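You operate a simulated robot arm through the tools that you are given. There is no shell and no other tool. Be economical: measure what you need, move in short steps, check, and stop when the job is done.

You are at the controls of a simulated robot arm. One attempt, no reset.

TASK
Clamp tank 25's outlet cap tight, test it at the bottom valve's first notch, then lock the valve shut.
Fine: shut the clamp and tighten its wing nut before the valve opens; no drop may fall.

Only the result counts: the job must be done as asked and must still hold three seconds after the hand-in. Knocking over, shifting, dropping, spilling or breaking anything else fails it. A push-on lid holds only when it is set on centred and level and pressed home; a screw cap is set on level and turned clockwise until tight.

THE ROBOT
A 7-joint arm with a two-finger parallel gripper, fixed in place. Base frame: the origin is at the foot of the arm, x ahead of it, y to its left, z up. Readings come in mm, degrees, newtons and seconds.
Its first joint turns from -166.0 to 166.0 degrees. Payload 4.4 kg.
Tool frame: the origin (TCP) lies between the finger pads and is the grasp point; the fingertips stand 23 mm ahead of it; z points along the fingers, y is the line along which they close. The gripper opens to 94 mm. The fingers are 38 mm wide and 10 mm thick; the gripper's body (54 by 96 mm) begins 39 mm behind the TCP.
Orientation is that of the tool frame in the base frame, as a unit quaternion [w, x, y, z]. With the fingers straight down and closing along the base's y, the tool's x points along the base's -x, its y along +y and its z along -z.

THE INTERFACE
- The arm moves only by the tool play_rows. Its argument "targets" is text: rows parted by semicolons, each of 7 numbers parted by spaces: the shift along the tool's x, y, z in units of 400 mm (1.0 is 400 mm), then the turn, a rotation vector about the tool's x, y, z in units of 45 degrees (1.0 is 45 degrees), then the gripper command, from -1 (fully open) to 1 (shut), values between in proportion. In form: x y z ax ay az claw; .... A call has 1 to 20 rows; each row is the pose to reach, as a shift and turn from the pose commanded when the call began, along the tool's axes at that moment. A call with a number of a shift or a turn outside -1 to 1 is refused whole. Each row takes 0.2 s and may step no farther than 50 mm and 8.6 degrees from the row before; otherwise, or with a gripper value out of range, the whole call is refused. Where a pose cannot be reached the arm comes as near as it can. A force on the tool above 90 N (or 10 N above the force at the start of the call, whichever is more), or a blocked arm, ends the call early, and 0.2 s more pass. Each finger travels about 72 mm/s and halts on what it meets, pressing with about 21 N; the grip force reading is that of the motor and also rises with nothing between the fingers. The clock runs only during rows and for 0.2 s after the last one: add rows that repeat a pose to give the fingers time. The reply holds the time, the measured pose of the TCP, the force on the tool along the base axes, the opening and the grip force, in the units named above and with some noise, with the torque about the TCP (base axes, N m) and any sound that the robot's microphone picked up.
- Cameras (640 x 400 px; columns grow to the right, rows downward): "scene" is fixed at [398.7, -497.5, 1267.3]; the picture's right is [0.98, -0.19, 0.00], its down [-0.07, -0.37, -0.93] and it looks along [0.18, 0.91, -0.37] (base axes); focal length 350 px, centre (320, 200). "wrist" rides on the gripper at [86, 16, -74] in the tool frame; the picture's right is [-0.18, 0.98, 0.00], its down [-0.58, -0.11, -0.81] and it looks along [-0.79, -0.15, 0.59] (tool axes); focal length 243 px, centre (320, 200).
- snapshot(camera): a new picture of that camera. The clock stands still meanwhile.
- pixel_to_xyz(camera, pixels): for up to 12 pixels [column, row] of the newest picture of that camera ("zoom" is the newest enlarged one), the place [x, y, z] in the base frame of the surface seen there, good to about 3 mm. The clock stands still meanwhile.
- inspect(camera, box): a new picture of the part [left, top, right, bottom] of that camera's present view, enlarged. The clock stands still meanwhile.
- job_done(): hands the job in; it is judged then, once.

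Work in short steps. Measure before you move; look again where a grasp or a placing could have gone wrong, and mend it. You have 80 turns and 46 pictures in all, those below and enlarged ones among them. Open the gripper and draw the arm clear of the work before you hand the job in, unless the task says otherwise; then end with one line.

The tools are called after "Request:" by a JSON object that holds its "api" and its "payload". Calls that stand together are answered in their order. play_rows: Moves the arm, as the interface text tells. Its arguments: {"type":"object","properties":{"targets":{"type":"string"}},"required":["targets"]} The other tools are called the same way: snapshot (camera) takes a picture; pixel_to_xyz (camera, pixels) gives the place of the surface under pixels of a picture; inspect (camera, box) takes an enlarged picture of a part of a camera's view; job_done () hands the job in.

At the start:

```text
t: 0.0
tool_pos: [708.6, 297.4, 1006.8]
tcp_rot: [0.0, 0.0, 1.0, 0.0]
wrist_force: [1.0, -0.9, 0.3]
wrist_torque: [0.04, -0.02, -0.04]
grip_width: 93.9
grip_force: 0.0
```

scene: 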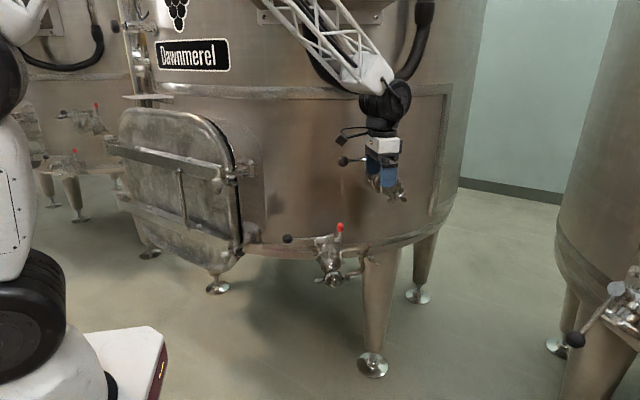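
wrist: 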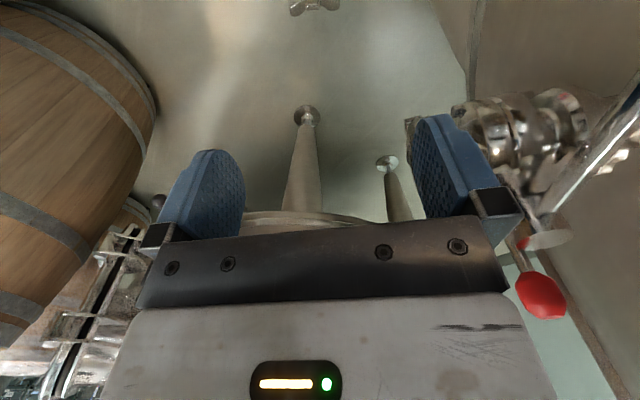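

The scene shows one valve at about (330,255) and another partly behind the gripper at (350,160)/(395,190). I enlarge both before moving.

Request:
{"api": "inspect", "payload": {"camera": "scene", "box": [270, 210, 390, 300]}}

Request:
{"api": "inspect", "payload": {"camera": "scene", "box": [310, 80, 450, 220]}}

```text
4.44 times, centred on (330, 255) of scene
```

zoom: 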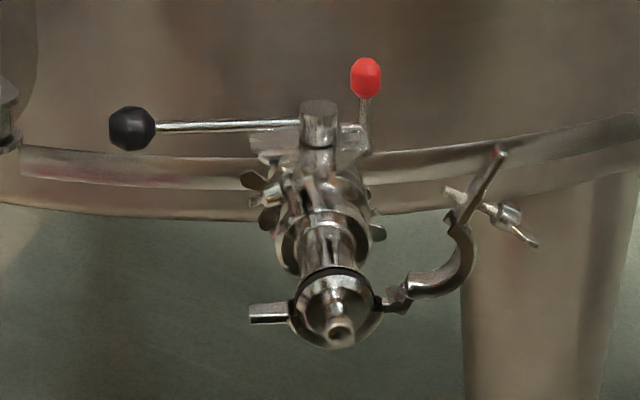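

```text
2.86 times, centred on (380, 150) of scene
```

zoom: 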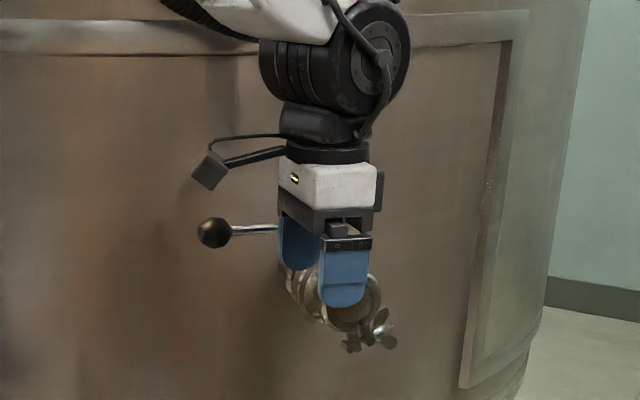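

The bottom valve with an open clamp is at (330,255). I zoom in closer and then measure it.

Request:
{"api": "inspect", "payload": {"camera": "scene", "box": [310, 230, 374, 280]}}

Request:
{"api": "pixel_to_xyz", "payload": {"camera": "scene", "pixels": [[288, 239], [340, 228], [339, 240], [330, 235], [300, 234]]}}

```text
8.00 times, centred on (342, 255) of scene
```

zoom: 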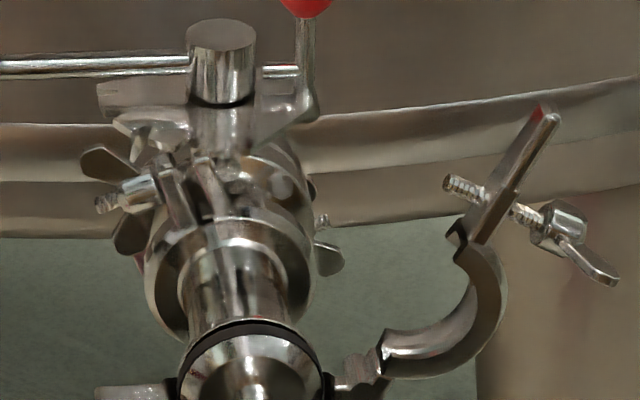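

```text
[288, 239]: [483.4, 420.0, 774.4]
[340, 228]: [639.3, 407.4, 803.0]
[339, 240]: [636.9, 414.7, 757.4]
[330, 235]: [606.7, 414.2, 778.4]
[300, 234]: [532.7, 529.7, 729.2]
```

I measure the clamp parts in this enlarged view.

Request:
{"api": "pixel_to_xyz", "payload": {"camera": "zoom", "pixels": [[222, 35], [305, 60], [545, 115], [500, 200], [555, 225], [605, 275], [495, 290], [415, 355], [360, 375], [255, 350], [130, 392], [230, 290]]}}

Request:
{"api": "inspect", "payload": {"camera": "scene", "box": [306, 250, 370, 290]}}

```text
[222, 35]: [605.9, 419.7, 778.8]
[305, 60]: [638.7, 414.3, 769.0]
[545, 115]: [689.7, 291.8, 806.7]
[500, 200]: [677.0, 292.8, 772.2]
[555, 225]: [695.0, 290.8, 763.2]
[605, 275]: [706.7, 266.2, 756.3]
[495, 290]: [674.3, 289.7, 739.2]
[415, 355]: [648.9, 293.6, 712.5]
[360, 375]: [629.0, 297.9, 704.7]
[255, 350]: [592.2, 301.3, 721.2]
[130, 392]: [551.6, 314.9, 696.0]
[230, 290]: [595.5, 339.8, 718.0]
```

```text
10.00 times, centred on (338, 270) of scene
```

zoom: 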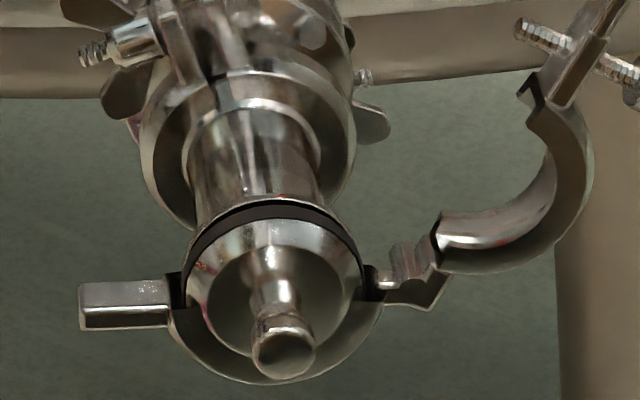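

Clamp: the hinge is near (630,298,705) with its axis along y, the fixed lug is at (551,315,696), and the open half stands up on the right. I measure the surroundings (upper valve, hatch) before moving.

Request:
{"api": "pixel_to_xyz", "payload": {"camera": "scene", "pixels": [[343, 161], [402, 198], [245, 170], [180, 155], [240, 245], [240, 200], [300, 150], [420, 230], [373, 365], [395, 190], [336, 279], [317, 280]]}}

```text
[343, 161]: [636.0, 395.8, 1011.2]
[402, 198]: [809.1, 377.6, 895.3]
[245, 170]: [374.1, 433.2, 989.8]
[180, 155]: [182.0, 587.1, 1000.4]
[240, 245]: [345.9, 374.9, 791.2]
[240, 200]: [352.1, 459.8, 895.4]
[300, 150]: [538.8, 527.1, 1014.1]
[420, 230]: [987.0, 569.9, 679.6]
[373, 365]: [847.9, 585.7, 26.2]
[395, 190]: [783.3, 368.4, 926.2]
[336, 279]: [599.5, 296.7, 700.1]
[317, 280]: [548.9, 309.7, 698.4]
```

I move to a viewing pose at about TCP (460,270,840), where the wrist camera looks toward the bottom valve.

Request:
{"api": "play_rows", "payload": {"targets": "0.05 -0.07 0.05 0 0 0 1; 0.15 -0.1 0.1 0 0 0 1; 0.25 -0.1 0.15 0 0 0 1; 0.35 -0.1 0.2 0 0 0 1; 0.45 -0.1 0.26 0 0 0 1; 0.54 -0.09 0.33 0 0 0 1; 0.62 -0.07 0.40 0 0 0 1; 0.62 -0.0675 0.4175 0 0 0 1"}}

Request:
{"api": "snapshot", "payload": {"camera": "wrist"}}

Request:
{"api": "snapshot", "payload": {"camera": "scene"}}

```text
t: 1.8
tool_pos: [461.6, 271.5, 839.2]
tcp_rot: [-0.001, 0.0, 1.0, 0.0]
wrist_force: [-0.4, -0.2, -0.5]
wrist_torque: [-0.01, 0.01, -0.02]
grip_width: 0.2
grip_force: 20.2
```

```text
39 pictures are left
```

wrist: 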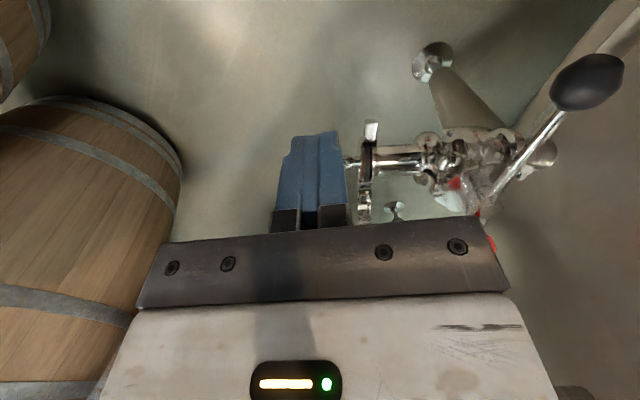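

```text
38 pictures are left
```

scene: 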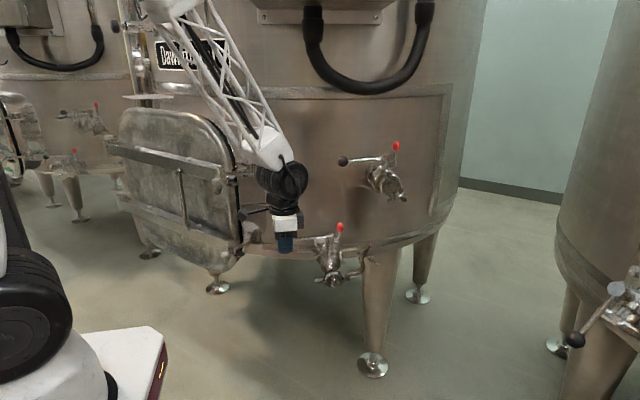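

The wrist view shows the valve at (340-620, 60-230). I enlarge it, and also the upper valve at (380,175) as a reference for the lock.

Request:
{"api": "inspect", "payload": {"camera": "wrist", "box": [340, 110, 530, 230]}}

Request:
{"api": "inspect", "payload": {"camera": "scene", "box": [335, 138, 415, 208]}}

Request:
{"api": "inspect", "payload": {"camera": "scene", "box": [300, 220, 364, 260]}}

```text
3.33 times, centred on (435, 170) of wrist
```

zoom: 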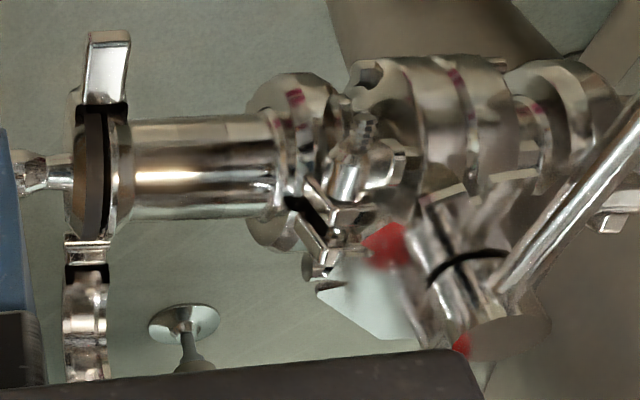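

```text
5.71 times, centred on (375, 173) of scene
```

zoom: 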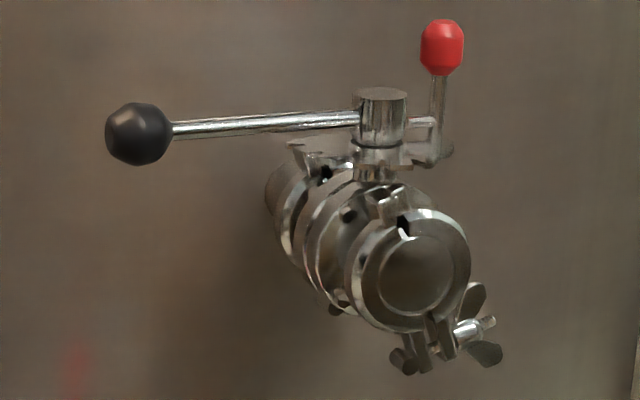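

```text
10.00 times, centred on (332, 240) of scene
```

zoom: 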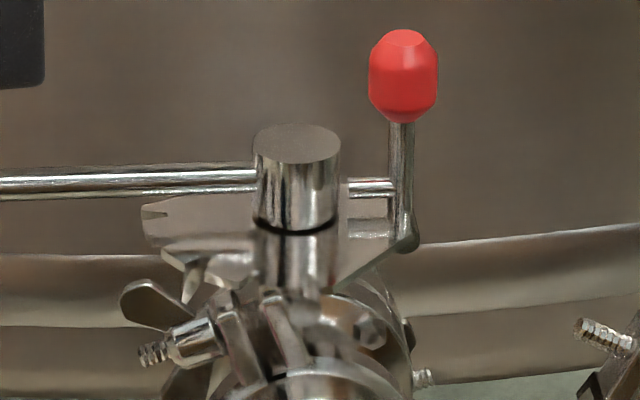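

The moving half must swing about 120° anticlockwise about the hinge. I turn the tool 90° so the camera sits on the -y side and the fingers are thin along x, and move over to the right of the clamp.

Request:
{"api": "play_rows", "payload": {"targets": "-0.02 -0.05 -0.06 0 0 -0.16 1; -0.07 -0.12 -0.12 0 0 -0.33 1; -0.15 -0.17 -0.15 0 0 -0.5 1; -0.22 -0.18 -0.15 0 0 -0.67 1; -0.3 -0.18 -0.15 0 0 -0.84 1; -0.37 -0.18 -0.15 0 0 -1 1"}}

Request:
{"api": "play_rows", "payload": {"targets": "-0.04 -0.04 0 0 0 -0.16 1; -0.09 -0.09 0 0 0 -0.33 1; -0.13 -0.13 0 0 0 -0.5 1; -0.18 -0.18 0 0 0 -0.67 1; -0.22 -0.22 0 0 0 -0.84 1; -0.265 -0.265 0 0 0 -1 1"}}

Request:
{"api": "snapshot", "payload": {"camera": "wrist"}}

```text
t: 3.2
tool_pos: [610.7, 198.2, 899.2]
tcp_rot: [0.0, -0.384, 0.923, 0.0]
wrist_force: [0.0, 0.6, -0.3]
wrist_torque: [-0.01, 0.02, 0.0]
grip_width: 0.0
grip_force: 20.9
```

```text
t: 4.6
tool_pos: [760.9, 200.3, 898.5]
tcp_rot: [0.0, 0.708, -0.707, 0.0]
wrist_force: [0.1, 1.0, -0.4]
wrist_torque: [0.01, 0.01, -0.01]
grip_width: 0.1
grip_force: 20.7
```

```text
34 pictures are left
```

wrist: 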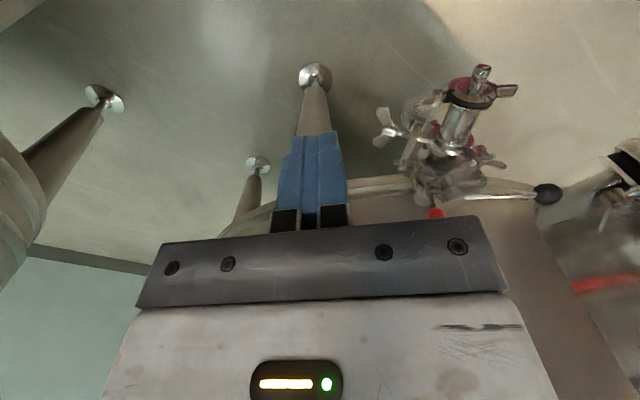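

Valve and clamp are in view at (380-510, 65-210). I lower beside the clamp's open lug to TCP (722,298,820), with the finger's left face at x≈712.

Request:
{"api": "play_rows", "payload": {"targets": "0 0.095 0.1 0 0 0 1; 0 0.095 0.196 0 0 0 1; -0.1 0.095 0.196 0 0 0 1; -0.2 0.095 0.196 0 0 0 1; -0.245 0.095 0.196 0 0 0 1"}}

Request:
{"api": "inspect", "payload": {"camera": "scene", "box": [302, 220, 382, 280]}}

Request:
{"api": "pixel_to_xyz", "payload": {"camera": "zoom", "pixels": [[545, 150], [500, 240]]}}

```text
refused: row 1 steps farther than a row can; nothing moved
```

```text
6.67 times, centred on (342, 250) of scene
```

zoom: 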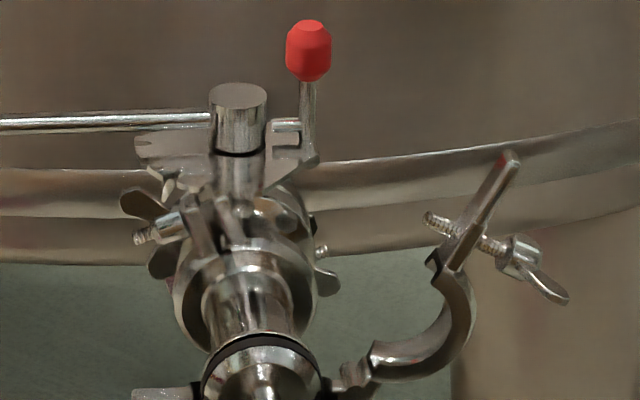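

```text
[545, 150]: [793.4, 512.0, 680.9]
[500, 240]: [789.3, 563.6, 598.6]
```

The first step was too long, so I resend it with smaller steps.

Request:
{"api": "play_rows", "payload": {"targets": "0 0.05 0.1 0 0 0 1; 0 0.095 0.19 0 0 0 1; -0.1 0.095 0.196 0 0 0 1; -0.2 0.095 0.196 0 0 0 1; -0.245 0.095 0.196 0 0 0 1"}}

Request:
{"api": "inspect", "payload": {"camera": "scene", "box": [302, 220, 382, 280]}}

Request:
{"api": "pixel_to_xyz", "payload": {"camera": "zoom", "pixels": [[511, 158], [490, 205]]}}

```text
t: 5.8
tool_pos: [721.6, 300.3, 819.2]
tcp_rot: [0.0, -0.707, 0.707, 0.0]
wrist_force: [0.4, 0.0, 0.2]
wrist_torque: [-0.01, 0.01, 0.01]
grip_width: 0.0
grip_force: 20.9
```

```text
6.67 times, centred on (342, 250) of scene
```

zoom: 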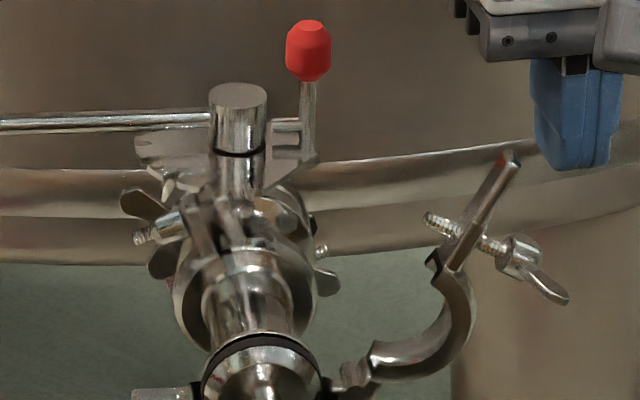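

```text
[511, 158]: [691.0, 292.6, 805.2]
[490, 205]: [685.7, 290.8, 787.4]
```

The finger tip is just right of the lug top (510,158), overlapping it in height. I push along the arc to about 105°.

Request:
{"api": "play_rows", "payload": {"targets": "0 0.03 0 0 0 0 1; 0 0.055 0 0 0 0 1; 0 0.085 -0.012 0 0 0 1; 0 0.1175 -0.0225 0 0 0 1; 0 0.155 -0.0325 0 0 0 1; 0 0.1925 -0.035 0 0 0 1; 0 0.2275 -0.035 0 0 0 1; 0 0.2625 -0.03 0 0 0 1"}}

Request:
{"api": "inspect", "payload": {"camera": "scene", "box": [292, 220, 372, 290]}}

```text
t: 7.6
tool_pos: [615.4, 297.1, 831.8]
tcp_rot: [0.0, -0.707, 0.707, 0.0]
wrist_force: [0.3, 0.2, 0.6]
wrist_torque: [0.01, -0.02, -0.02]
grip_width: 0.0
grip_force: 21.2
```

```text
5.71 times, centred on (332, 255) of scene
```

zoom: 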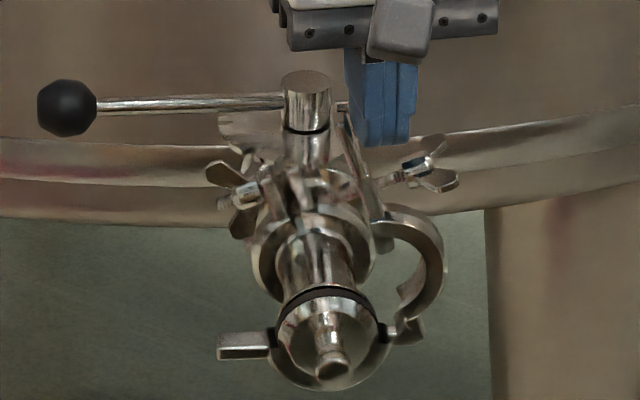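

The half has swung to about 108°, with the lug against the finger at (350,150). I keep pushing to about 140°.

Request:
{"api": "play_rows", "payload": {"targets": "0 0.035 0.01 0 0 0 1; 0 0.068 0.025 0 0 0 1; 0 0.098 0.044 0 0 0 1; 0 0.125 0.065 0 0 0 1; 0 0.15 0.095 0 0 0 1"}}

Request:
{"api": "inspect", "payload": {"camera": "scene", "box": [292, 220, 372, 290]}}

```text
t: 8.8
tool_pos: [555.0, 297.0, 794.9]
tcp_rot: [0.0, 0.707, -0.707, -0.001]
wrist_force: [-1.2, -0.9, -0.1]
wrist_torque: [-0.05, 0.05, -0.03]
grip_width: 0.0
grip_force: 21.1
```

```text
5.71 times, centred on (332, 255) of scene
```

zoom: 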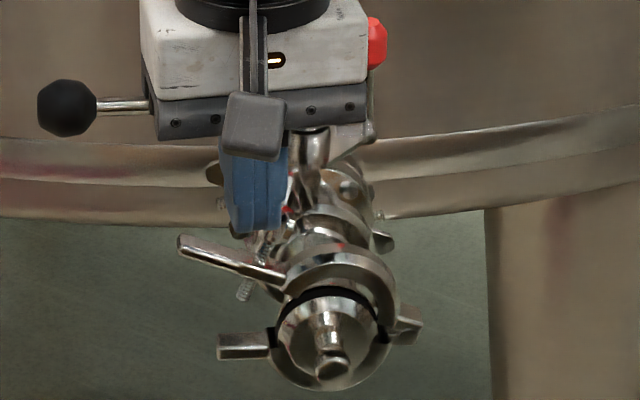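

The half is nearly closed, with its lug end at (180,242) and the bolt at (245,290). I measure before pressing it down.

Request:
{"api": "pixel_to_xyz", "payload": {"camera": "zoom", "pixels": [[185, 242], [235, 268], [280, 280], [225, 343], [262, 343], [244, 293], [340, 255], [255, 240]]}}

Request:
{"api": "snapshot", "payload": {"camera": "wrist"}}

```text
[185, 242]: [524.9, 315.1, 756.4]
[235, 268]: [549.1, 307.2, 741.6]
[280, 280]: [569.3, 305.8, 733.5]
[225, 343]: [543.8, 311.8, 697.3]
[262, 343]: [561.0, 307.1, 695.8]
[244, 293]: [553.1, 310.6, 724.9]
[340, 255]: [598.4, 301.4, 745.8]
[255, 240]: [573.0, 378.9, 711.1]
```

```text
29 pictures are left
```

wrist: 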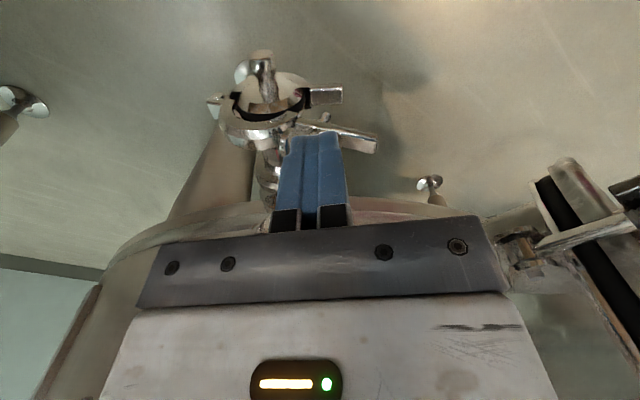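

The lug slopes at about 27°, from (525,756) to (569,733). I lift, shift to its outer end (TCP x≈521, clear of the wing nut) and press down stepwise.

Request:
{"api": "play_rows", "payload": {"targets": "0 0 -0.025 0 0 0 1; -0.02 0.085 -0.025 0 0 0 1; -0.02 0.085 0.02 0 0 0 1; -0.02 0.085 0.06 0 0 0 1; -0.02 0.085 0.09 0 0 0 1; -0.02 0.085 0.11 0 0 0 1; -0.02 0.085 0.125 0 0 0 1"}}

Request:
{"api": "inspect", "payload": {"camera": "scene", "box": [292, 230, 372, 290]}}

```text
t: 10.4
tool_pos: [522.3, 304.9, 744.9]
tcp_rot: [-0.001, -0.707, 0.708, 0.0]
wrist_force: [-0.1, 0.9, -0.8]
wrist_torque: [0.01, -0.05, -0.03]
grip_width: 0.1
grip_force: 21.2
```

```text
6.67 times, centred on (332, 260) of scene
```

zoom: 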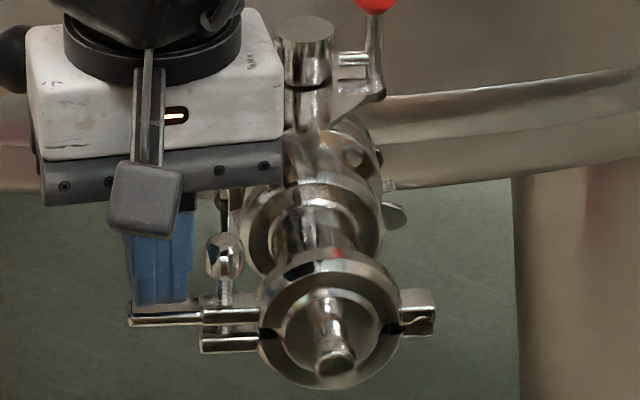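

The half is now flat and almost closed. I press a few millimetres more to feel for the seat, then back off.

Request:
{"api": "play_rows", "payload": {"targets": "0 0 0.005 0 0 0 1; 0 0 0.01 0 0 0 1; 0 0 0.015 0 0 0 1; 0 0 0.015 0 0 0 1"}}

```text
t: 11.4
tool_pos: [522.2, 304.7, 739.3]
tcp_rot: [0.0, -0.707, 0.708, 0.0]
wrist_force: [-0.4, -1.1, -0.8]
wrist_torque: [0.02, 0.0, 0.02]
grip_width: 0.0
grip_force: 21.5
```

Request:
{"api": "play_rows", "payload": {"targets": "0 0 0.008 0 0 0 1; 0 0 0.016 0 0 0 1; 0 0 0.024 0 0 0 1; 0 0 0.024 0 0 0 1"}}

Request:
{"api": "inspect", "payload": {"camera": "scene", "box": [292, 250, 356, 290]}}

```text
t: 12.4
tool_pos: [522.2, 305.2, 731.0]
tcp_rot: [0.001, -0.707, 0.707, 0.0]
wrist_force: [-26.0, -15.4, 79.2]
wrist_torque: [-0.16, 0.32, 0.03]
grip_width: 0.0
grip_force: 20.9
```

```text
10.00 times, centred on (324, 270) of scene
```

zoom: 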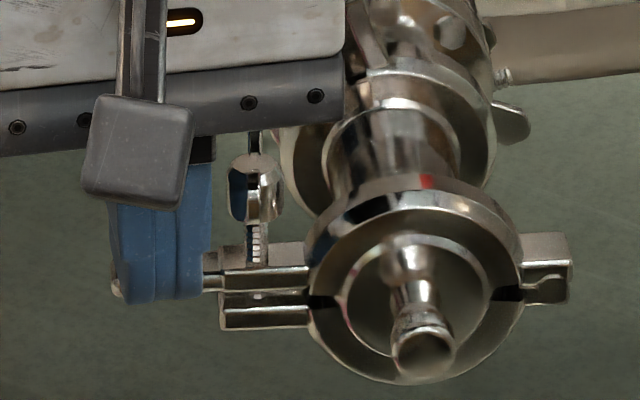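

The clamp is seated (79 N). I back off, raise and measure the wing nut near (255,190).

Request:
{"api": "play_rows", "payload": {"targets": "0 0 -0.03 0 0 0 1; 0.05 0 -0.12 0 0 0 1; 0.15 0 -0.15 0 0 0 1; 0.25 0 -0.15 0 0 0 1"}}

Request:
{"api": "inspect", "payload": {"camera": "scene", "box": [296, 245, 352, 280]}}

Request:
{"api": "inspect", "payload": {"camera": "wrist", "box": [200, 20, 420, 160]}}

```text
t: 13.4
tool_pos: [521.4, 205.5, 788.1]
tcp_rot: [0.0, -0.707, 0.707, 0.0]
wrist_force: [-1.2, -0.6, 0.3]
wrist_torque: [0.0, 0.0, -0.03]
grip_width: 0.1
grip_force: 21.3
```

```text
11.43 times, centred on (324, 262) of scene
```

zoom: 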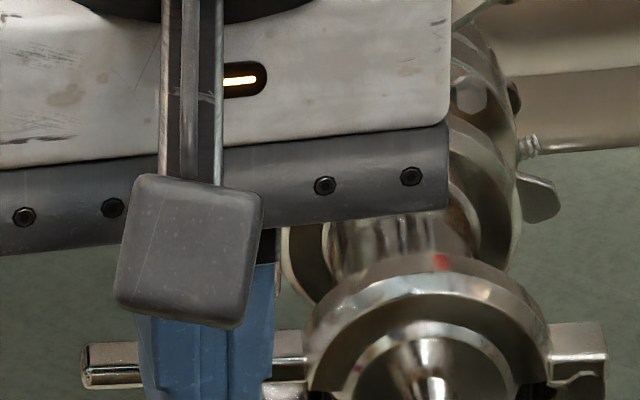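

```text
2.86 times, centred on (310, 90) of wrist
```

zoom: 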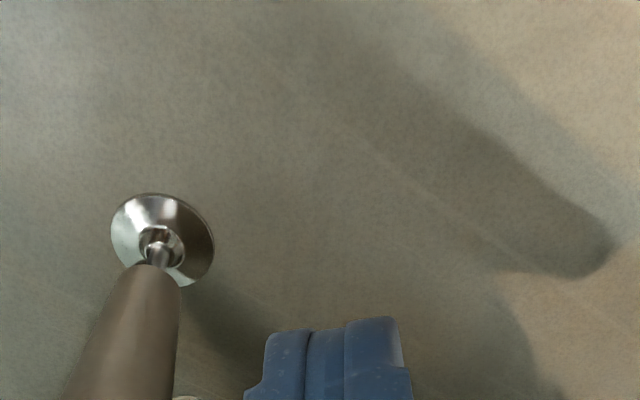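

The gripper blocks both views, so I move up and aside.

Request:
{"api": "play_rows", "payload": {"targets": "0.02 -0.05 -0.07 0 0 0 1; 0.0375 -0.13 -0.12 0 0 0 1; 0.0375 -0.2 -0.155 0 0 0 1; 0.0375 -0.25 -0.155 0 0 0 1"}}

Request:
{"api": "inspect", "payload": {"camera": "scene", "box": [300, 240, 356, 290]}}

Request:
{"api": "snapshot", "payload": {"camera": "wrist"}}

```text
t: 14.4
tool_pos: [624.5, 191.1, 853.3]
tcp_rot: [0.0, 0.707, -0.707, 0.0]
wrist_force: [-0.4, 0.0, -0.6]
wrist_torque: [-0.03, -0.04, 0.02]
grip_width: 0.1
grip_force: 21.5
```

```text
8.00 times, centred on (328, 265) of scene
```

zoom: 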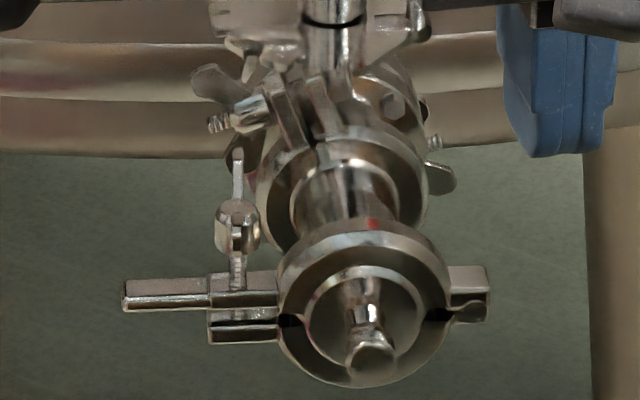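

```text
23 pictures are left
```

wrist: 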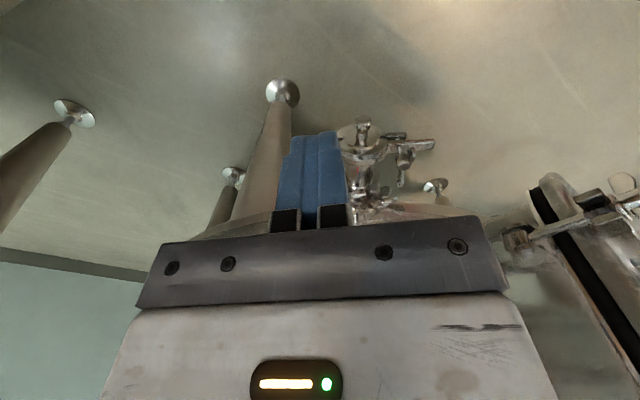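

The clamp is closed, with a wing nut standing on the bolt at (237,225). I measure it and the lug.

Request:
{"api": "pixel_to_xyz", "payload": {"camera": "zoom", "pixels": [[238, 155], [238, 180], [225, 205], [238, 215], [238, 235], [238, 275], [165, 285], [135, 292], [215, 290], [246, 295], [245, 315], [238, 335]]}}

Request:
{"api": "inspect", "payload": {"camera": "wrist", "box": [335, 105, 447, 175]}}

```text
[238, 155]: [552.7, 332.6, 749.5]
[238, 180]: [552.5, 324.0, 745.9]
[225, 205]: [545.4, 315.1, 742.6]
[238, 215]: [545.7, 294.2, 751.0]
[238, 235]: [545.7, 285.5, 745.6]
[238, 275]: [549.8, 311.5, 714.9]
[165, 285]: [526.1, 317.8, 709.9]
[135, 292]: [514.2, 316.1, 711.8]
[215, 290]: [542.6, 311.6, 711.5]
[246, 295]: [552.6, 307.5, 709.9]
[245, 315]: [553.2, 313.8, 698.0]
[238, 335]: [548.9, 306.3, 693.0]
```

```text
5.71 times, centred on (391, 140) of wrist
```

zoom: 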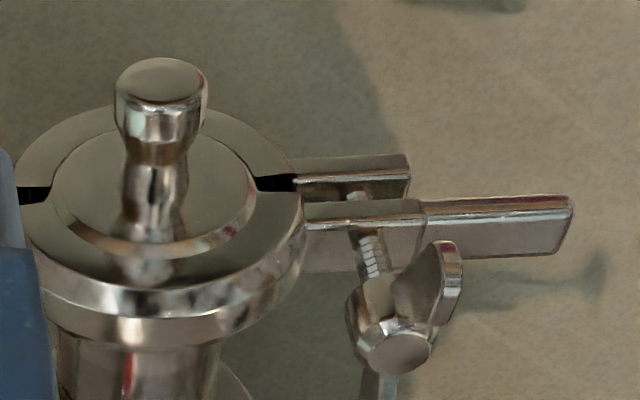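

Wing nut: centre about (549,309), wings along y, spanning y 284–333, z≈740–752. The lug top is z≈711. I set the gap to about 26 mm and lower over it.

Request:
{"api": "play_rows", "payload": {"targets": "-0.05 0.05 0 0 0 0 0.447; -0.13 0.1 0 0 0 0 0.447; -0.21 0.15 0 0 0 0 0.447; -0.295 0.1875 0 0 0 0 0.447; -0.295 0.1875 0.05 0 0 0 0.447; -0.295 0.1875 0.12 0 0 0 0.447; -0.295 0.1875 0.18 0 0 0 0.447; -0.295 0.1875 0.18 0 0 0 0.447"}}

Request:
{"api": "inspect", "payload": {"camera": "scene", "box": [296, 235, 360, 285]}}

```text
t: 16.2
tool_pos: [549.8, 308.4, 781.4]
tcp_rot: [0.0, 0.708, -0.707, 0.0]
wrist_force: [-0.8, 0.4, 0.6]
wrist_torque: [-0.01, -0.04, 0.0]
grip_width: 25.8
grip_force: 0.2
```

```text
8.00 times, centred on (328, 260) of scene
```

zoom: 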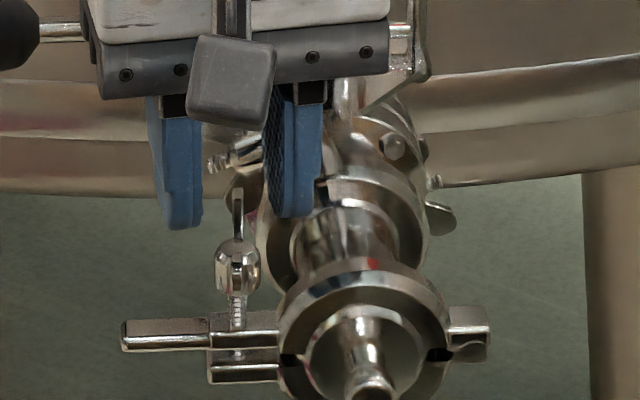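

The fingers straddle the nut at (237,265). I lower to z≈748 and close.

Request:
{"api": "play_rows", "payload": {"targets": "0 0 0.04 0 0 0 0.447; 0 0 0.083 0 0 0 0.447; 0 0 0.083 0 0 0 1; 0 0 0.083 0 0 0 1"}}

```text
t: 17.2
tool_pos: [548.4, 307.5, 747.9]
tcp_rot: [-0.002, 0.707, -0.707, 0.0]
wrist_force: [41.7, -9.9, -5.2]
wrist_torque: [0.34, -0.37, -0.87]
grip_width: 15.4
grip_force: 21.1
```

Gripped at 15.4 mm, on the nut body, but with a 42 N side force. I shift +x by about 2 mm to centre.

Request:
{"api": "play_rows", "payload": {"targets": "0 -0.004 0 0 0 0 1; 0 -0.004 0 0 0 0 1"}}

```text
t: 17.8
tool_pos: [548.9, 308.8, 746.5]
tcp_rot: [0.0, -0.707, 0.707, -0.001]
wrist_force: [41.6, -15.4, 1.9]
wrist_torque: [0.0, -0.39, -0.91]
grip_width: 13.6
grip_force: 21.5
```

The force still says the nut lies toward +x. I shift 3 mm more.

Request:
{"api": "play_rows", "payload": {"targets": "0 -0.0035 0 0 0 0 1; 0 -0.0075 0 0 0 0 1; 0 -0.0075 0 0 0 0 1"}}

Request:
{"api": "inspect", "payload": {"camera": "scene", "box": [296, 240, 360, 290]}}

Request:
{"api": "inspect", "payload": {"camera": "wrist", "box": [220, 50, 420, 175]}}

```text
t: 18.6
tool_pos: [550.3, 307.8, 746.8]
tcp_rot: [0.0, 0.707, -0.707, 0.0]
wrist_force: [14.9, -15.3, 23.4]
wrist_torque: [0.12, -0.31, -1.71]
grip_width: 10.0
grip_force: 45.2
```

```text
8.00 times, centred on (328, 265) of scene
```

zoom: 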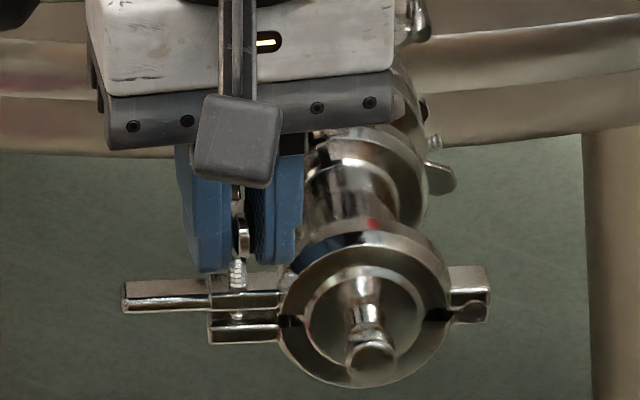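

```text
3.20 times, centred on (320, 112) of wrist
```

zoom: 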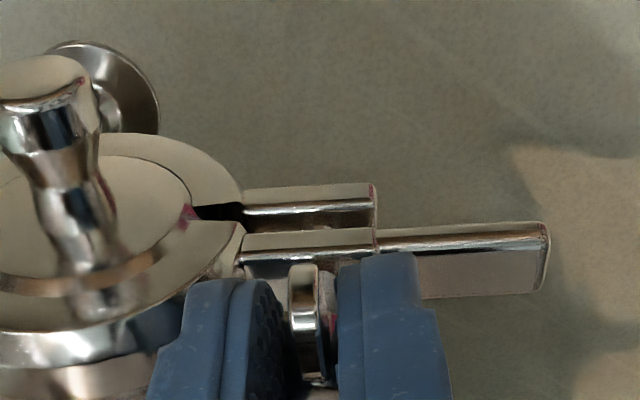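

The wings are between the pads (gap 10 mm). I turn clockwise from above (+az) by 45° and read the torque.

Request:
{"api": "play_rows", "payload": {"targets": "0 0 0 0 0 0.17 1; 0 0 0 0 0 0.34 1; 0 0 0 0 0 0.51 1; 0 0 0 0 0 0.68 1; 0 0 0 0 0 0.85 1; 0 0 0 0 0 1 1; 0 0 0 0 0 1 1"}}

```text
t: 20.2
tool_pos: [548.7, 308.2, 744.6]
tcp_rot: [-0.001, -0.382, 0.924, 0.0]
wrist_force: [-18.9, 22.4, 9.3]
wrist_torque: [0.21, 0.05, 0.12]
grip_width: 6.6
grip_force: 44.9
stopped in row 7: the force on the tool passed its limit at 92 N (the readings are from after the stop); the commanded pose is now the measured one
```

The turn of 45° went through, with a brief force spike at the end. I continue another 45°.

Request:
{"api": "play_rows", "payload": {"targets": "0 0 0 0 0 0.17 1; 0 0 0 0 0 0.34 1; 0 0 0 0 0 0.51 1; 0 0 0 0 0 0.68 1; 0 0 0 0 0 0.85 1; 0 0 0 0 0 1 1"}}

Request:
{"api": "inspect", "payload": {"camera": "scene", "box": [296, 240, 360, 290]}}

```text
t: 21.4
tool_pos: [550.6, 310.9, 746.4]
tcp_rot: [0.0, -0.095, 0.995, 0.0]
wrist_force: [-12.3, 26.5, -0.4]
wrist_torque: [0.49, 0.55, 0.05]
grip_width: 7.1
grip_force: 45.0
stopped in row 5: the force on the tool passed its limit at 93 N (the readings are from after the stop); the commanded pose is now the measured one
```

```text
8.00 times, centred on (328, 265) of scene
```

zoom: 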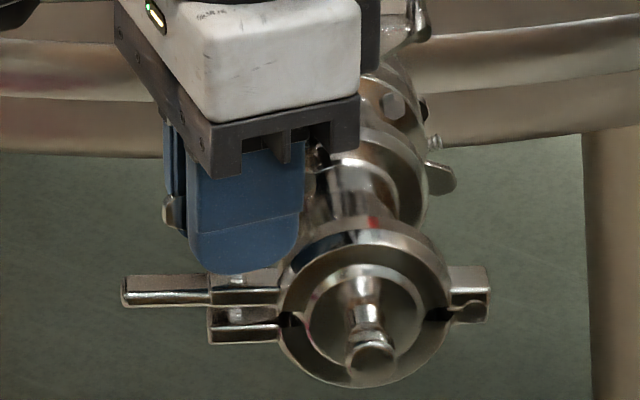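

The nut turned about 79°, but side forces keep tripping the limit (off-centre or brushing the ring). I open slightly, raise 6 mm, recentre on (549.5,309) and regrip.

Request:
{"api": "play_rows", "payload": {"targets": "0 0 0 0 0 0 0.6; 0 0 0 0 0 0 0.6; 0.0046 -0.0042 -0.015 0 0 0 0.6; 0.0046 -0.0042 -0.015 0 0 0 0.6"}}

Request:
{"api": "play_rows", "payload": {"targets": "0 0 0 0 0 0 1; 0 0 0 0 0 0 1"}}

```text
t: 22.4
tool_pos: [548.4, 308.6, 751.3]
tcp_rot: [0.001, -0.095, 0.995, 0.0]
wrist_force: [-0.5, -0.1, 0.2]
wrist_torque: [0.02, 0.01, -0.01]
grip_width: 18.4
grip_force: 0.1
```

```text
t: 23.0
tool_pos: [548.5, 309.3, 752.6]
tcp_rot: [0.001, -0.095, 0.995, 0.001]
wrist_force: [-13.8, 40.3, 6.8]
wrist_torque: [0.43, 0.24, 0.14]
grip_width: 10.1
grip_force: 21.1
```

The reaction shows the nut axis about 2 mm further in +y, and +x as well earlier, so around (550.5,311). I shift there while holding.

Request:
{"api": "play_rows", "payload": {"targets": "-0.003 0.003 0 0 0 0 0.9; -0.0055 0.005 0 0 0 0 1; -0.0055 0.005 0 0 0 0 1"}}

```text
t: 23.8
tool_pos: [550.3, 311.7, 752.0]
tcp_rot: [-0.001, -0.095, 0.995, -0.001]
wrist_force: [-31.0, 32.8, 11.2]
wrist_torque: [0.36, 0.76, 0.08]
grip_width: 7.0
grip_force: 44.8
```

I release and reclose here to clear the sideways preload.

Request:
{"api": "play_rows", "payload": {"targets": "0 0 0 0 0 0 0.7; 0 0.002 0 0 0 0 0.7; 0 0.002 0 0 0 0 1; 0 0.002 0 0 0 0 1"}}

```text
t: 24.8
tool_pos: [549.7, 311.2, 752.2]
tcp_rot: [0.0, -0.095, 0.995, -0.001]
wrist_force: [4.0, -0.8, -4.0]
wrist_torque: [-0.03, 0.01, -0.01]
grip_width: 6.7
grip_force: 44.9
```

Now gripped centred with almost no side force. I turn 45° clockwise.

Request:
{"api": "play_rows", "payload": {"targets": "0 0 0 0 0 0.17 1; 0 0 0 0 0 0.34 1; 0 0 0 0 0 0.51 1; 0 0 0 0 0 0.68 1; 0 0 0 0 0 0.85 1; 0 0 0 0 0 1 1"}}

Request:
{"api": "play_rows", "payload": {"targets": "0 0 0 0 0 0.17 1; 0 0 0 0 0 0.34 1; 0 0 0 0 0 0.51 1; 0 0 0 0 0 0.68 1; 0 0 0 0 0 0.85 1; 0 0 0 0 0 1 1"}}

```text
t: 26.2
tool_pos: [550.5, 311.8, 751.8]
tcp_rot: [0.0, 0.294, 0.956, 0.0]
wrist_force: [17.6, 1.0, -8.2]
wrist_torque: [-0.19, -0.41, 0.01]
grip_width: 6.6
grip_force: 44.5
```

```text
t: 27.6
tool_pos: [551.6, 312.1, 751.3]
tcp_rot: [0.0, 0.638, 0.77, 0.001]
wrist_force: [44.5, 25.0, -26.4]
wrist_torque: [0.29, -0.12, 0.04]
grip_width: 6.4
grip_force: 44.9
```

The nut has turned about 170° and is pulling the tool down (-26 N), so it is advancing. I regrip 2 mm lower to relieve the preload, then keep turning.

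Request:
{"api": "play_rows", "payload": {"targets": "0 0 0 0 0 0 0.7; 0 0 0.005 0 0 0 0.7; 0 0 0.005 0 0 0 1; 0 0 0.005 0 0 0 1"}}

Request:
{"api": "play_rows", "payload": {"targets": "0 0 0 0 0 0.17 1; 0 0 0 0 0 0.34 1; 0 0 0 0 0 0.51 1; 0 0 0 0 0 0.68 1; 0 0 0 0 0 0.85 1; 0 0 0 0 0 1 1"}}

Request:
{"api": "inspect", "payload": {"camera": "scene", "box": [296, 240, 360, 290]}}

```text
t: 28.6
tool_pos: [550.5, 311.1, 750.7]
tcp_rot: [-0.001, 0.636, 0.771, 0.001]
wrist_force: [25.8, -1.7, -5.0]
wrist_torque: [-0.81, -0.41, 0.0]
grip_width: 6.7
grip_force: 44.6
```

```text
t: 30.0
tool_pos: [551.1, 313.3, 749.1]
tcp_rot: [-0.001, 0.882, 0.47, 0.001]
wrist_force: [40.7, 52.1, -19.7]
wrist_torque: [0.72, 1.23, 9.51]
grip_width: 26.0
grip_force: 45.1
```

```text
8.00 times, centred on (328, 265) of scene
```

zoom: 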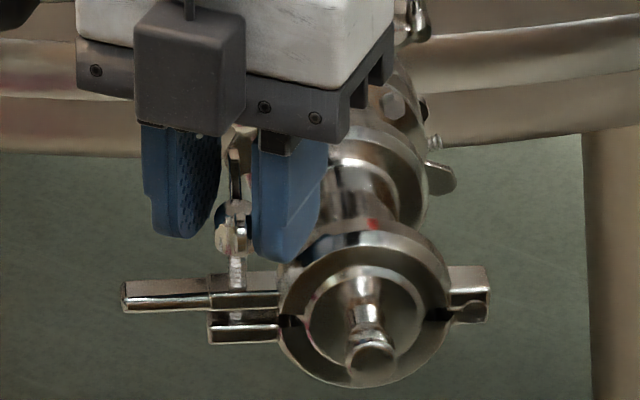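

Torque rose to 9.5 Nm and the wings forced the fingers open to 26 mm, so the nut resists hard after about 180°. I open, lift and inspect.

Request:
{"api": "play_rows", "payload": {"targets": "0 0 0 0 0 0 0.3; 0 0 -0.03 0 0 0 0.3; 0 0 -0.12 0 0 0 0.3; 0 0 -0.2 0 0 0 0.3; 0 0 -0.25 0 0 0 0.3; 0 0 -0.25 0 0 -0.1 0.3"}}

Request:
{"api": "inspect", "payload": {"camera": "scene", "box": [302, 250, 350, 280]}}

Request:
{"api": "pixel_to_xyz", "payload": {"camera": "zoom", "pixels": [[260, 60], [265, 100], [265, 150], [265, 190]]}}

```text
t: 30.4
tool_pos: [551.1, 313.7, 750.1]
tcp_rot: [0.0, 0.882, 0.471, 0.0]
wrist_force: [4.5, 27.0, -14.3]
wrist_torque: [1.2, 2.39, 8.16]
grip_width: 27.9
grip_force: 0.1
stopped in row 2: the force on the tool passed its limit at 96 N (the readings are from after the stop); the commanded pose is now the measured one
```

```text
13.33 times, centred on (326, 265) of scene
```

zoom: 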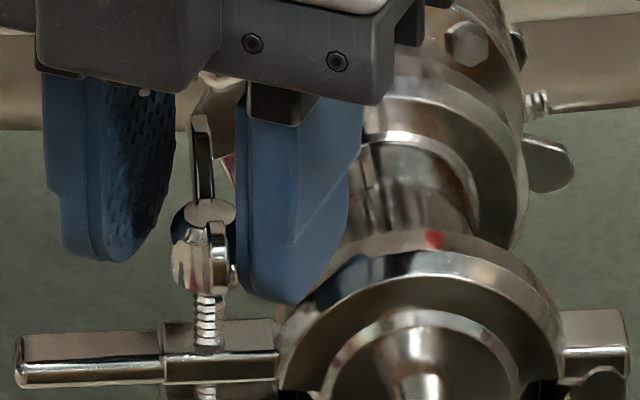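

```text
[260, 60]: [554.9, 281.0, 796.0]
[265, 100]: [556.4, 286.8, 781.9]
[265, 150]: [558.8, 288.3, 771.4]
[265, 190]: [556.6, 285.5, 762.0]
```

The lift tripped while the fingers were still binding on the wings. I open and turn back slightly to free them first.

Request:
{"api": "play_rows", "payload": {"targets": "0 0 0 0 0 -0.1 0.3; 0 0 0 0 0 -0.25 0.3; 0 0 0 0 0 -0.4 0.3; 0 0 -0.03 0 0 -0.4 0.3; 0 0 -0.12 0 0 -0.4 0.3; 0 0 -0.22 0 0 -0.4 0.3"}}

Request:
{"api": "inspect", "payload": {"camera": "scene", "box": [302, 250, 350, 280]}}

```text
t: 31.8
tool_pos: [551.2, 313.5, 839.8]
tcp_rot: [0.0, 0.799, 0.602, 0.001]
wrist_force: [-0.2, -0.2, -0.9]
wrist_torque: [0.03, 0.0, -0.02]
grip_width: 32.9
grip_force: 0.1
```

```text
13.33 times, centred on (326, 265) of scene
```

zoom: 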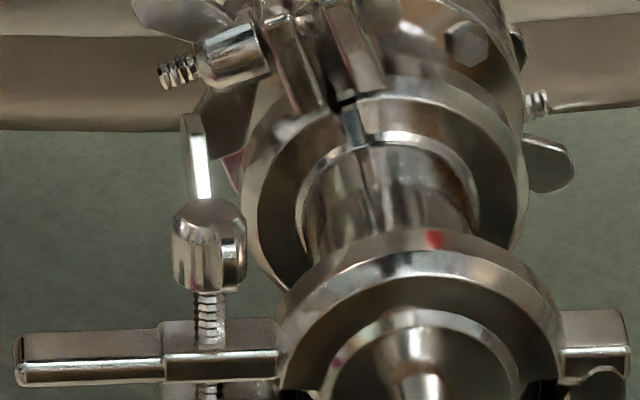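

The nut has dropped about 2.5 mm and its wings lie along y again, about 172° turned. I regrip them aligned and try turning further, to confirm that it is really tight rather than slipping.

Request:
{"api": "play_rows", "payload": {"targets": "0 0 0.03 0 0 -0.18 0.5; 0 0 0.1 0 0 -0.355 0.5; 0 0 0.18 0 0 -0.355 0.5; 0 0 0.227 0 0 -0.355 0.5; 0 0 0.227 0 0 -0.355 1; 0 0 0.227 0 0 -0.355 1"}}

Request:
{"api": "play_rows", "payload": {"targets": "0 0 0 0 0 0.1 1; 0 0 0 0 0 0.2 1; 0 0 0 0 0 0.2 1"}}

```text
t: 33.2
tool_pos: [550.7, 313.0, 747.3]
tcp_rot: [0.0, 0.707, 0.707, 0.001]
wrist_force: [7.6, -2.4, -3.6]
wrist_torque: [0.08, 0.06, 0.01]
grip_width: 6.9
grip_force: 44.9
```

```text
t: 34.0
tool_pos: [552.2, 313.0, 747.5]
tcp_rot: [0.0, 0.761, 0.648, 0.001]
wrist_force: [14.5, -25.7, 7.0]
wrist_torque: [-0.78, -0.15, 1.74]
grip_width: 10.4
grip_force: 44.7
```

It resists at once (the wings pry the pads after 9°), so the wing nut is tight. I release, lift clear and turn the tool back with the camera on the -y side.

Request:
{"api": "play_rows", "payload": {"targets": "0 0 0 0 0 -0.1 0.4; 0 0 0 0 0 -0.2 0.4; 0 0 -0.04 0 0 -0.2 0.4; 0 0 -0.14 0 0 -0.2 0.4; 0 0 -0.25 0 0 -0.35 0.4; 0 0 -0.25 0 0 -0.52 0.4; 0 0 -0.25 0 0 -0.69 0.4; 0 0 -0.25 0 0 -0.85 0.4; 0 0 -0.25 0 0 -1 0.4"}}

Request:
{"api": "play_rows", "payload": {"targets": "0 0 0 0 0 -0.17 0.4; 0 0 0 0 0 -0.34 0.4; 0 0 0 0 0 -0.51 0.4; 0 0 0 0 0 -0.68 0.4; 0 0 0 0 0 -0.85 0.4; 0 0 0 0 0 -1 0.4"}}

Request:
{"api": "play_rows", "payload": {"targets": "0 0 0 0 0 -0.17 0.4; 0 0 0 0 0 -0.34 0.4; 0 0 0 0 0 -0.51 0.4; 0 0 0 0 0 -0.68 0.4; 0 0 0 0 0 -0.85 0.4; 0 0 0 0 0 -1 0.4"}}

Request:
{"api": "play_rows", "payload": {"targets": "0 0 0 0 0 -0.17 1; 0 0 0 0 0 -0.34 1; 0 0 0 0 0 -0.51 1; 0 0 0 0 0 -0.68 1; 0 0 0 0 0 -0.85 1; 0 0 0 0 0 -1 1"}}

```text
t: 36.0
tool_pos: [549.8, 312.5, 849.0]
tcp_rot: [0.001, 0.453, 0.892, 0.0]
wrist_force: [-0.1, 0.0, -0.7]
wrist_torque: [0.03, -0.01, -0.01]
grip_width: 28.2
grip_force: 0.1
```

```text
t: 37.4
tool_pos: [550.2, 312.7, 847.5]
tcp_rot: [0.001, 0.078, 0.997, 0.001]
wrist_force: [0.2, 0.0, 1.6]
wrist_torque: [0.01, 0.0, -0.02]
grip_width: 28.0
grip_force: 0.0
```

```text
t: 38.8
tool_pos: [551.0, 313.0, 847.1]
tcp_rot: [0.002, -0.31, 0.951, 0.001]
wrist_force: [-0.4, -0.3, 0.6]
wrist_torque: [0.01, 0.0, -0.03]
grip_width: 28.3
grip_force: 0.0
```

```text
t: 40.2
tool_pos: [550.9, 314.6, 848.4]
tcp_rot: [0.001, -0.65, 0.76, 0.001]
wrist_force: [-1.0, 1.3, 0.1]
wrist_torque: [-0.01, -0.02, 0.0]
grip_width: 0.1
grip_force: 21.0
```

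I shift to a viewing pose with the valve hub and red knob to the left of the fingers, and take a look.

Request:
{"api": "play_rows", "payload": {"targets": "0.005 0.04 -0.05 0 0 -0.1 1; 0.01 0.08 -0.1 0 0 -0.2 1; 0.016 0.101 -0.13 0 0 -0.2 1"}}

Request:
{"api": "inspect", "payload": {"camera": "wrist", "box": [160, 100, 290, 210]}}

```text
t: 41.0
tool_pos: [509.5, 312.6, 899.2]
tcp_rot: [0.001, -0.707, 0.707, 0.001]
wrist_force: [0.4, -0.7, -0.9]
wrist_torque: [0.0, 0.01, -0.01]
grip_width: 0.0
grip_force: 20.8
```

```text
3.64 times, centred on (225, 155) of wrist
```

zoom: 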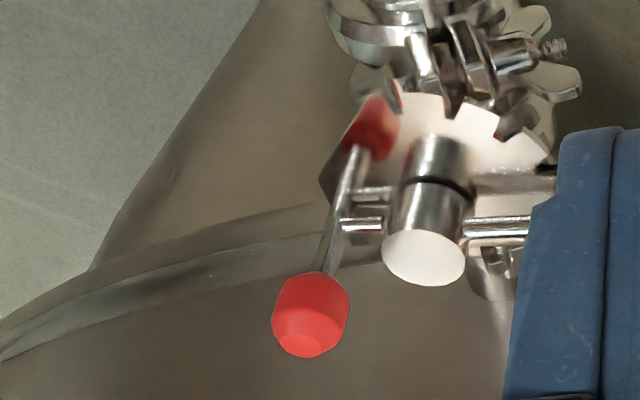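

The red knob is on a vertical pin through the lever's tail, standing on the index plate. The fingers hide part of the plate, so I move to the right side for a full view of the plate and its notches.

Request:
{"api": "play_rows", "payload": {"targets": "0.05 -0.1 0 0 0 0 1; 0.07 -0.2 0 0 0 0 1; 0.06 -0.3 0 0 0 0 1; 0.03 -0.4 0.01 0 0 0 1; 0.0075 -0.45 0.022 0 0 0 1; 0.0075 -0.45 0.022 0 0 0 1"}}

Request:
{"api": "inspect", "payload": {"camera": "wrist", "box": [350, 90, 510, 190]}}

Request:
{"api": "inspect", "payload": {"camera": "scene", "box": [308, 224, 348, 249]}}

```text
t: 42.4
tool_pos: [691.3, 310.2, 891.6]
tcp_rot: [-0.001, 0.707, -0.707, 0.0]
wrist_force: [0.2, -0.1, 0.2]
wrist_torque: [0.0, 0.02, 0.0]
grip_width: 0.0
grip_force: 21.1
```

```text
4.00 times, centred on (430, 140) of wrist
```

zoom: 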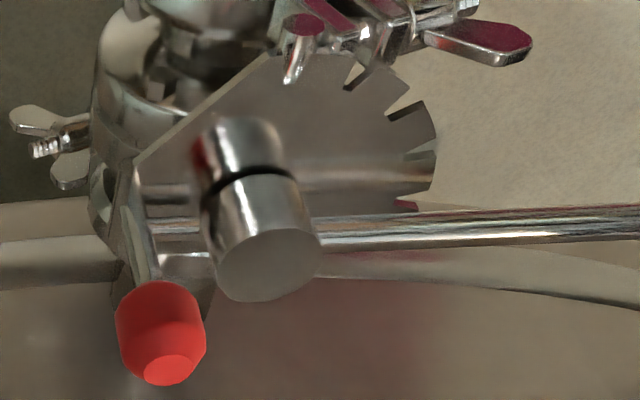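

```text
16.00 times, centred on (328, 236) of scene
```

zoom: 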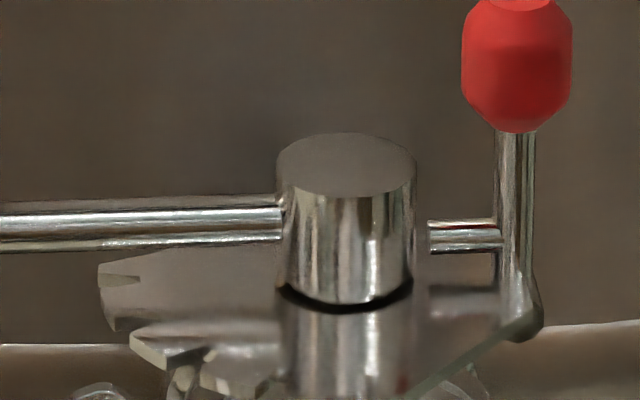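

The plate has edge notches from -x round to -y, so the lever opens toward -y. The red handle pivots at the plate edge (530,310), and its stub (430-495,235) points at the hub. I measure these parts.

Request:
{"api": "pixel_to_xyz", "payload": {"camera": "zoom", "pixels": [[515, 60], [515, 125], [517, 180], [520, 260], [530, 320], [435, 235], [485, 235], [405, 235], [345, 240], [345, 165], [120, 285], [240, 225]]}}

```text
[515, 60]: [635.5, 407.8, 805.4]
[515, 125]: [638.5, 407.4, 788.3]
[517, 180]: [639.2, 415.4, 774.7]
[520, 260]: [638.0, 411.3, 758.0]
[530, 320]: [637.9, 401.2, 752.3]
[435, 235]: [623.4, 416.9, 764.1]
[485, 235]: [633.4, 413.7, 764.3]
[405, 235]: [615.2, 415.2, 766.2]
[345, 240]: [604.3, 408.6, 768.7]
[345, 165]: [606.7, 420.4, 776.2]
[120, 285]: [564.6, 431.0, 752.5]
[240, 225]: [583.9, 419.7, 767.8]
```

The stub tip is at x≈622 and the hub edge at ≈619, so the red latch may be unengaged. I zoom the wrist view on the notches to measure the first notch's angle.

Request:
{"api": "inspect", "payload": {"camera": "wrist", "box": [398, 98, 478, 148]}}

Request:
{"api": "pixel_to_xyz", "payload": {"camera": "zoom", "pixels": [[320, 200], [470, 200], [440, 250], [500, 300], [400, 130], [300, 60], [110, 360], [500, 365]]}}

```text
8.00 times, centred on (438, 123) of wrist
```

zoom: 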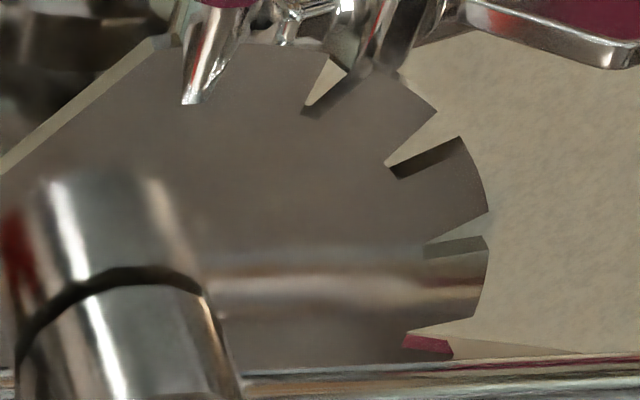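

```text
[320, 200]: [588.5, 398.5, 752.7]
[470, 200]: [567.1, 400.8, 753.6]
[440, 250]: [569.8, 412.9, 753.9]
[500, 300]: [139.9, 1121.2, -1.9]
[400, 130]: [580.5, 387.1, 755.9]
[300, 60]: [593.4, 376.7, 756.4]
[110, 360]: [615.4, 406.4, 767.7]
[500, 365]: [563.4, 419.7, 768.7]
```

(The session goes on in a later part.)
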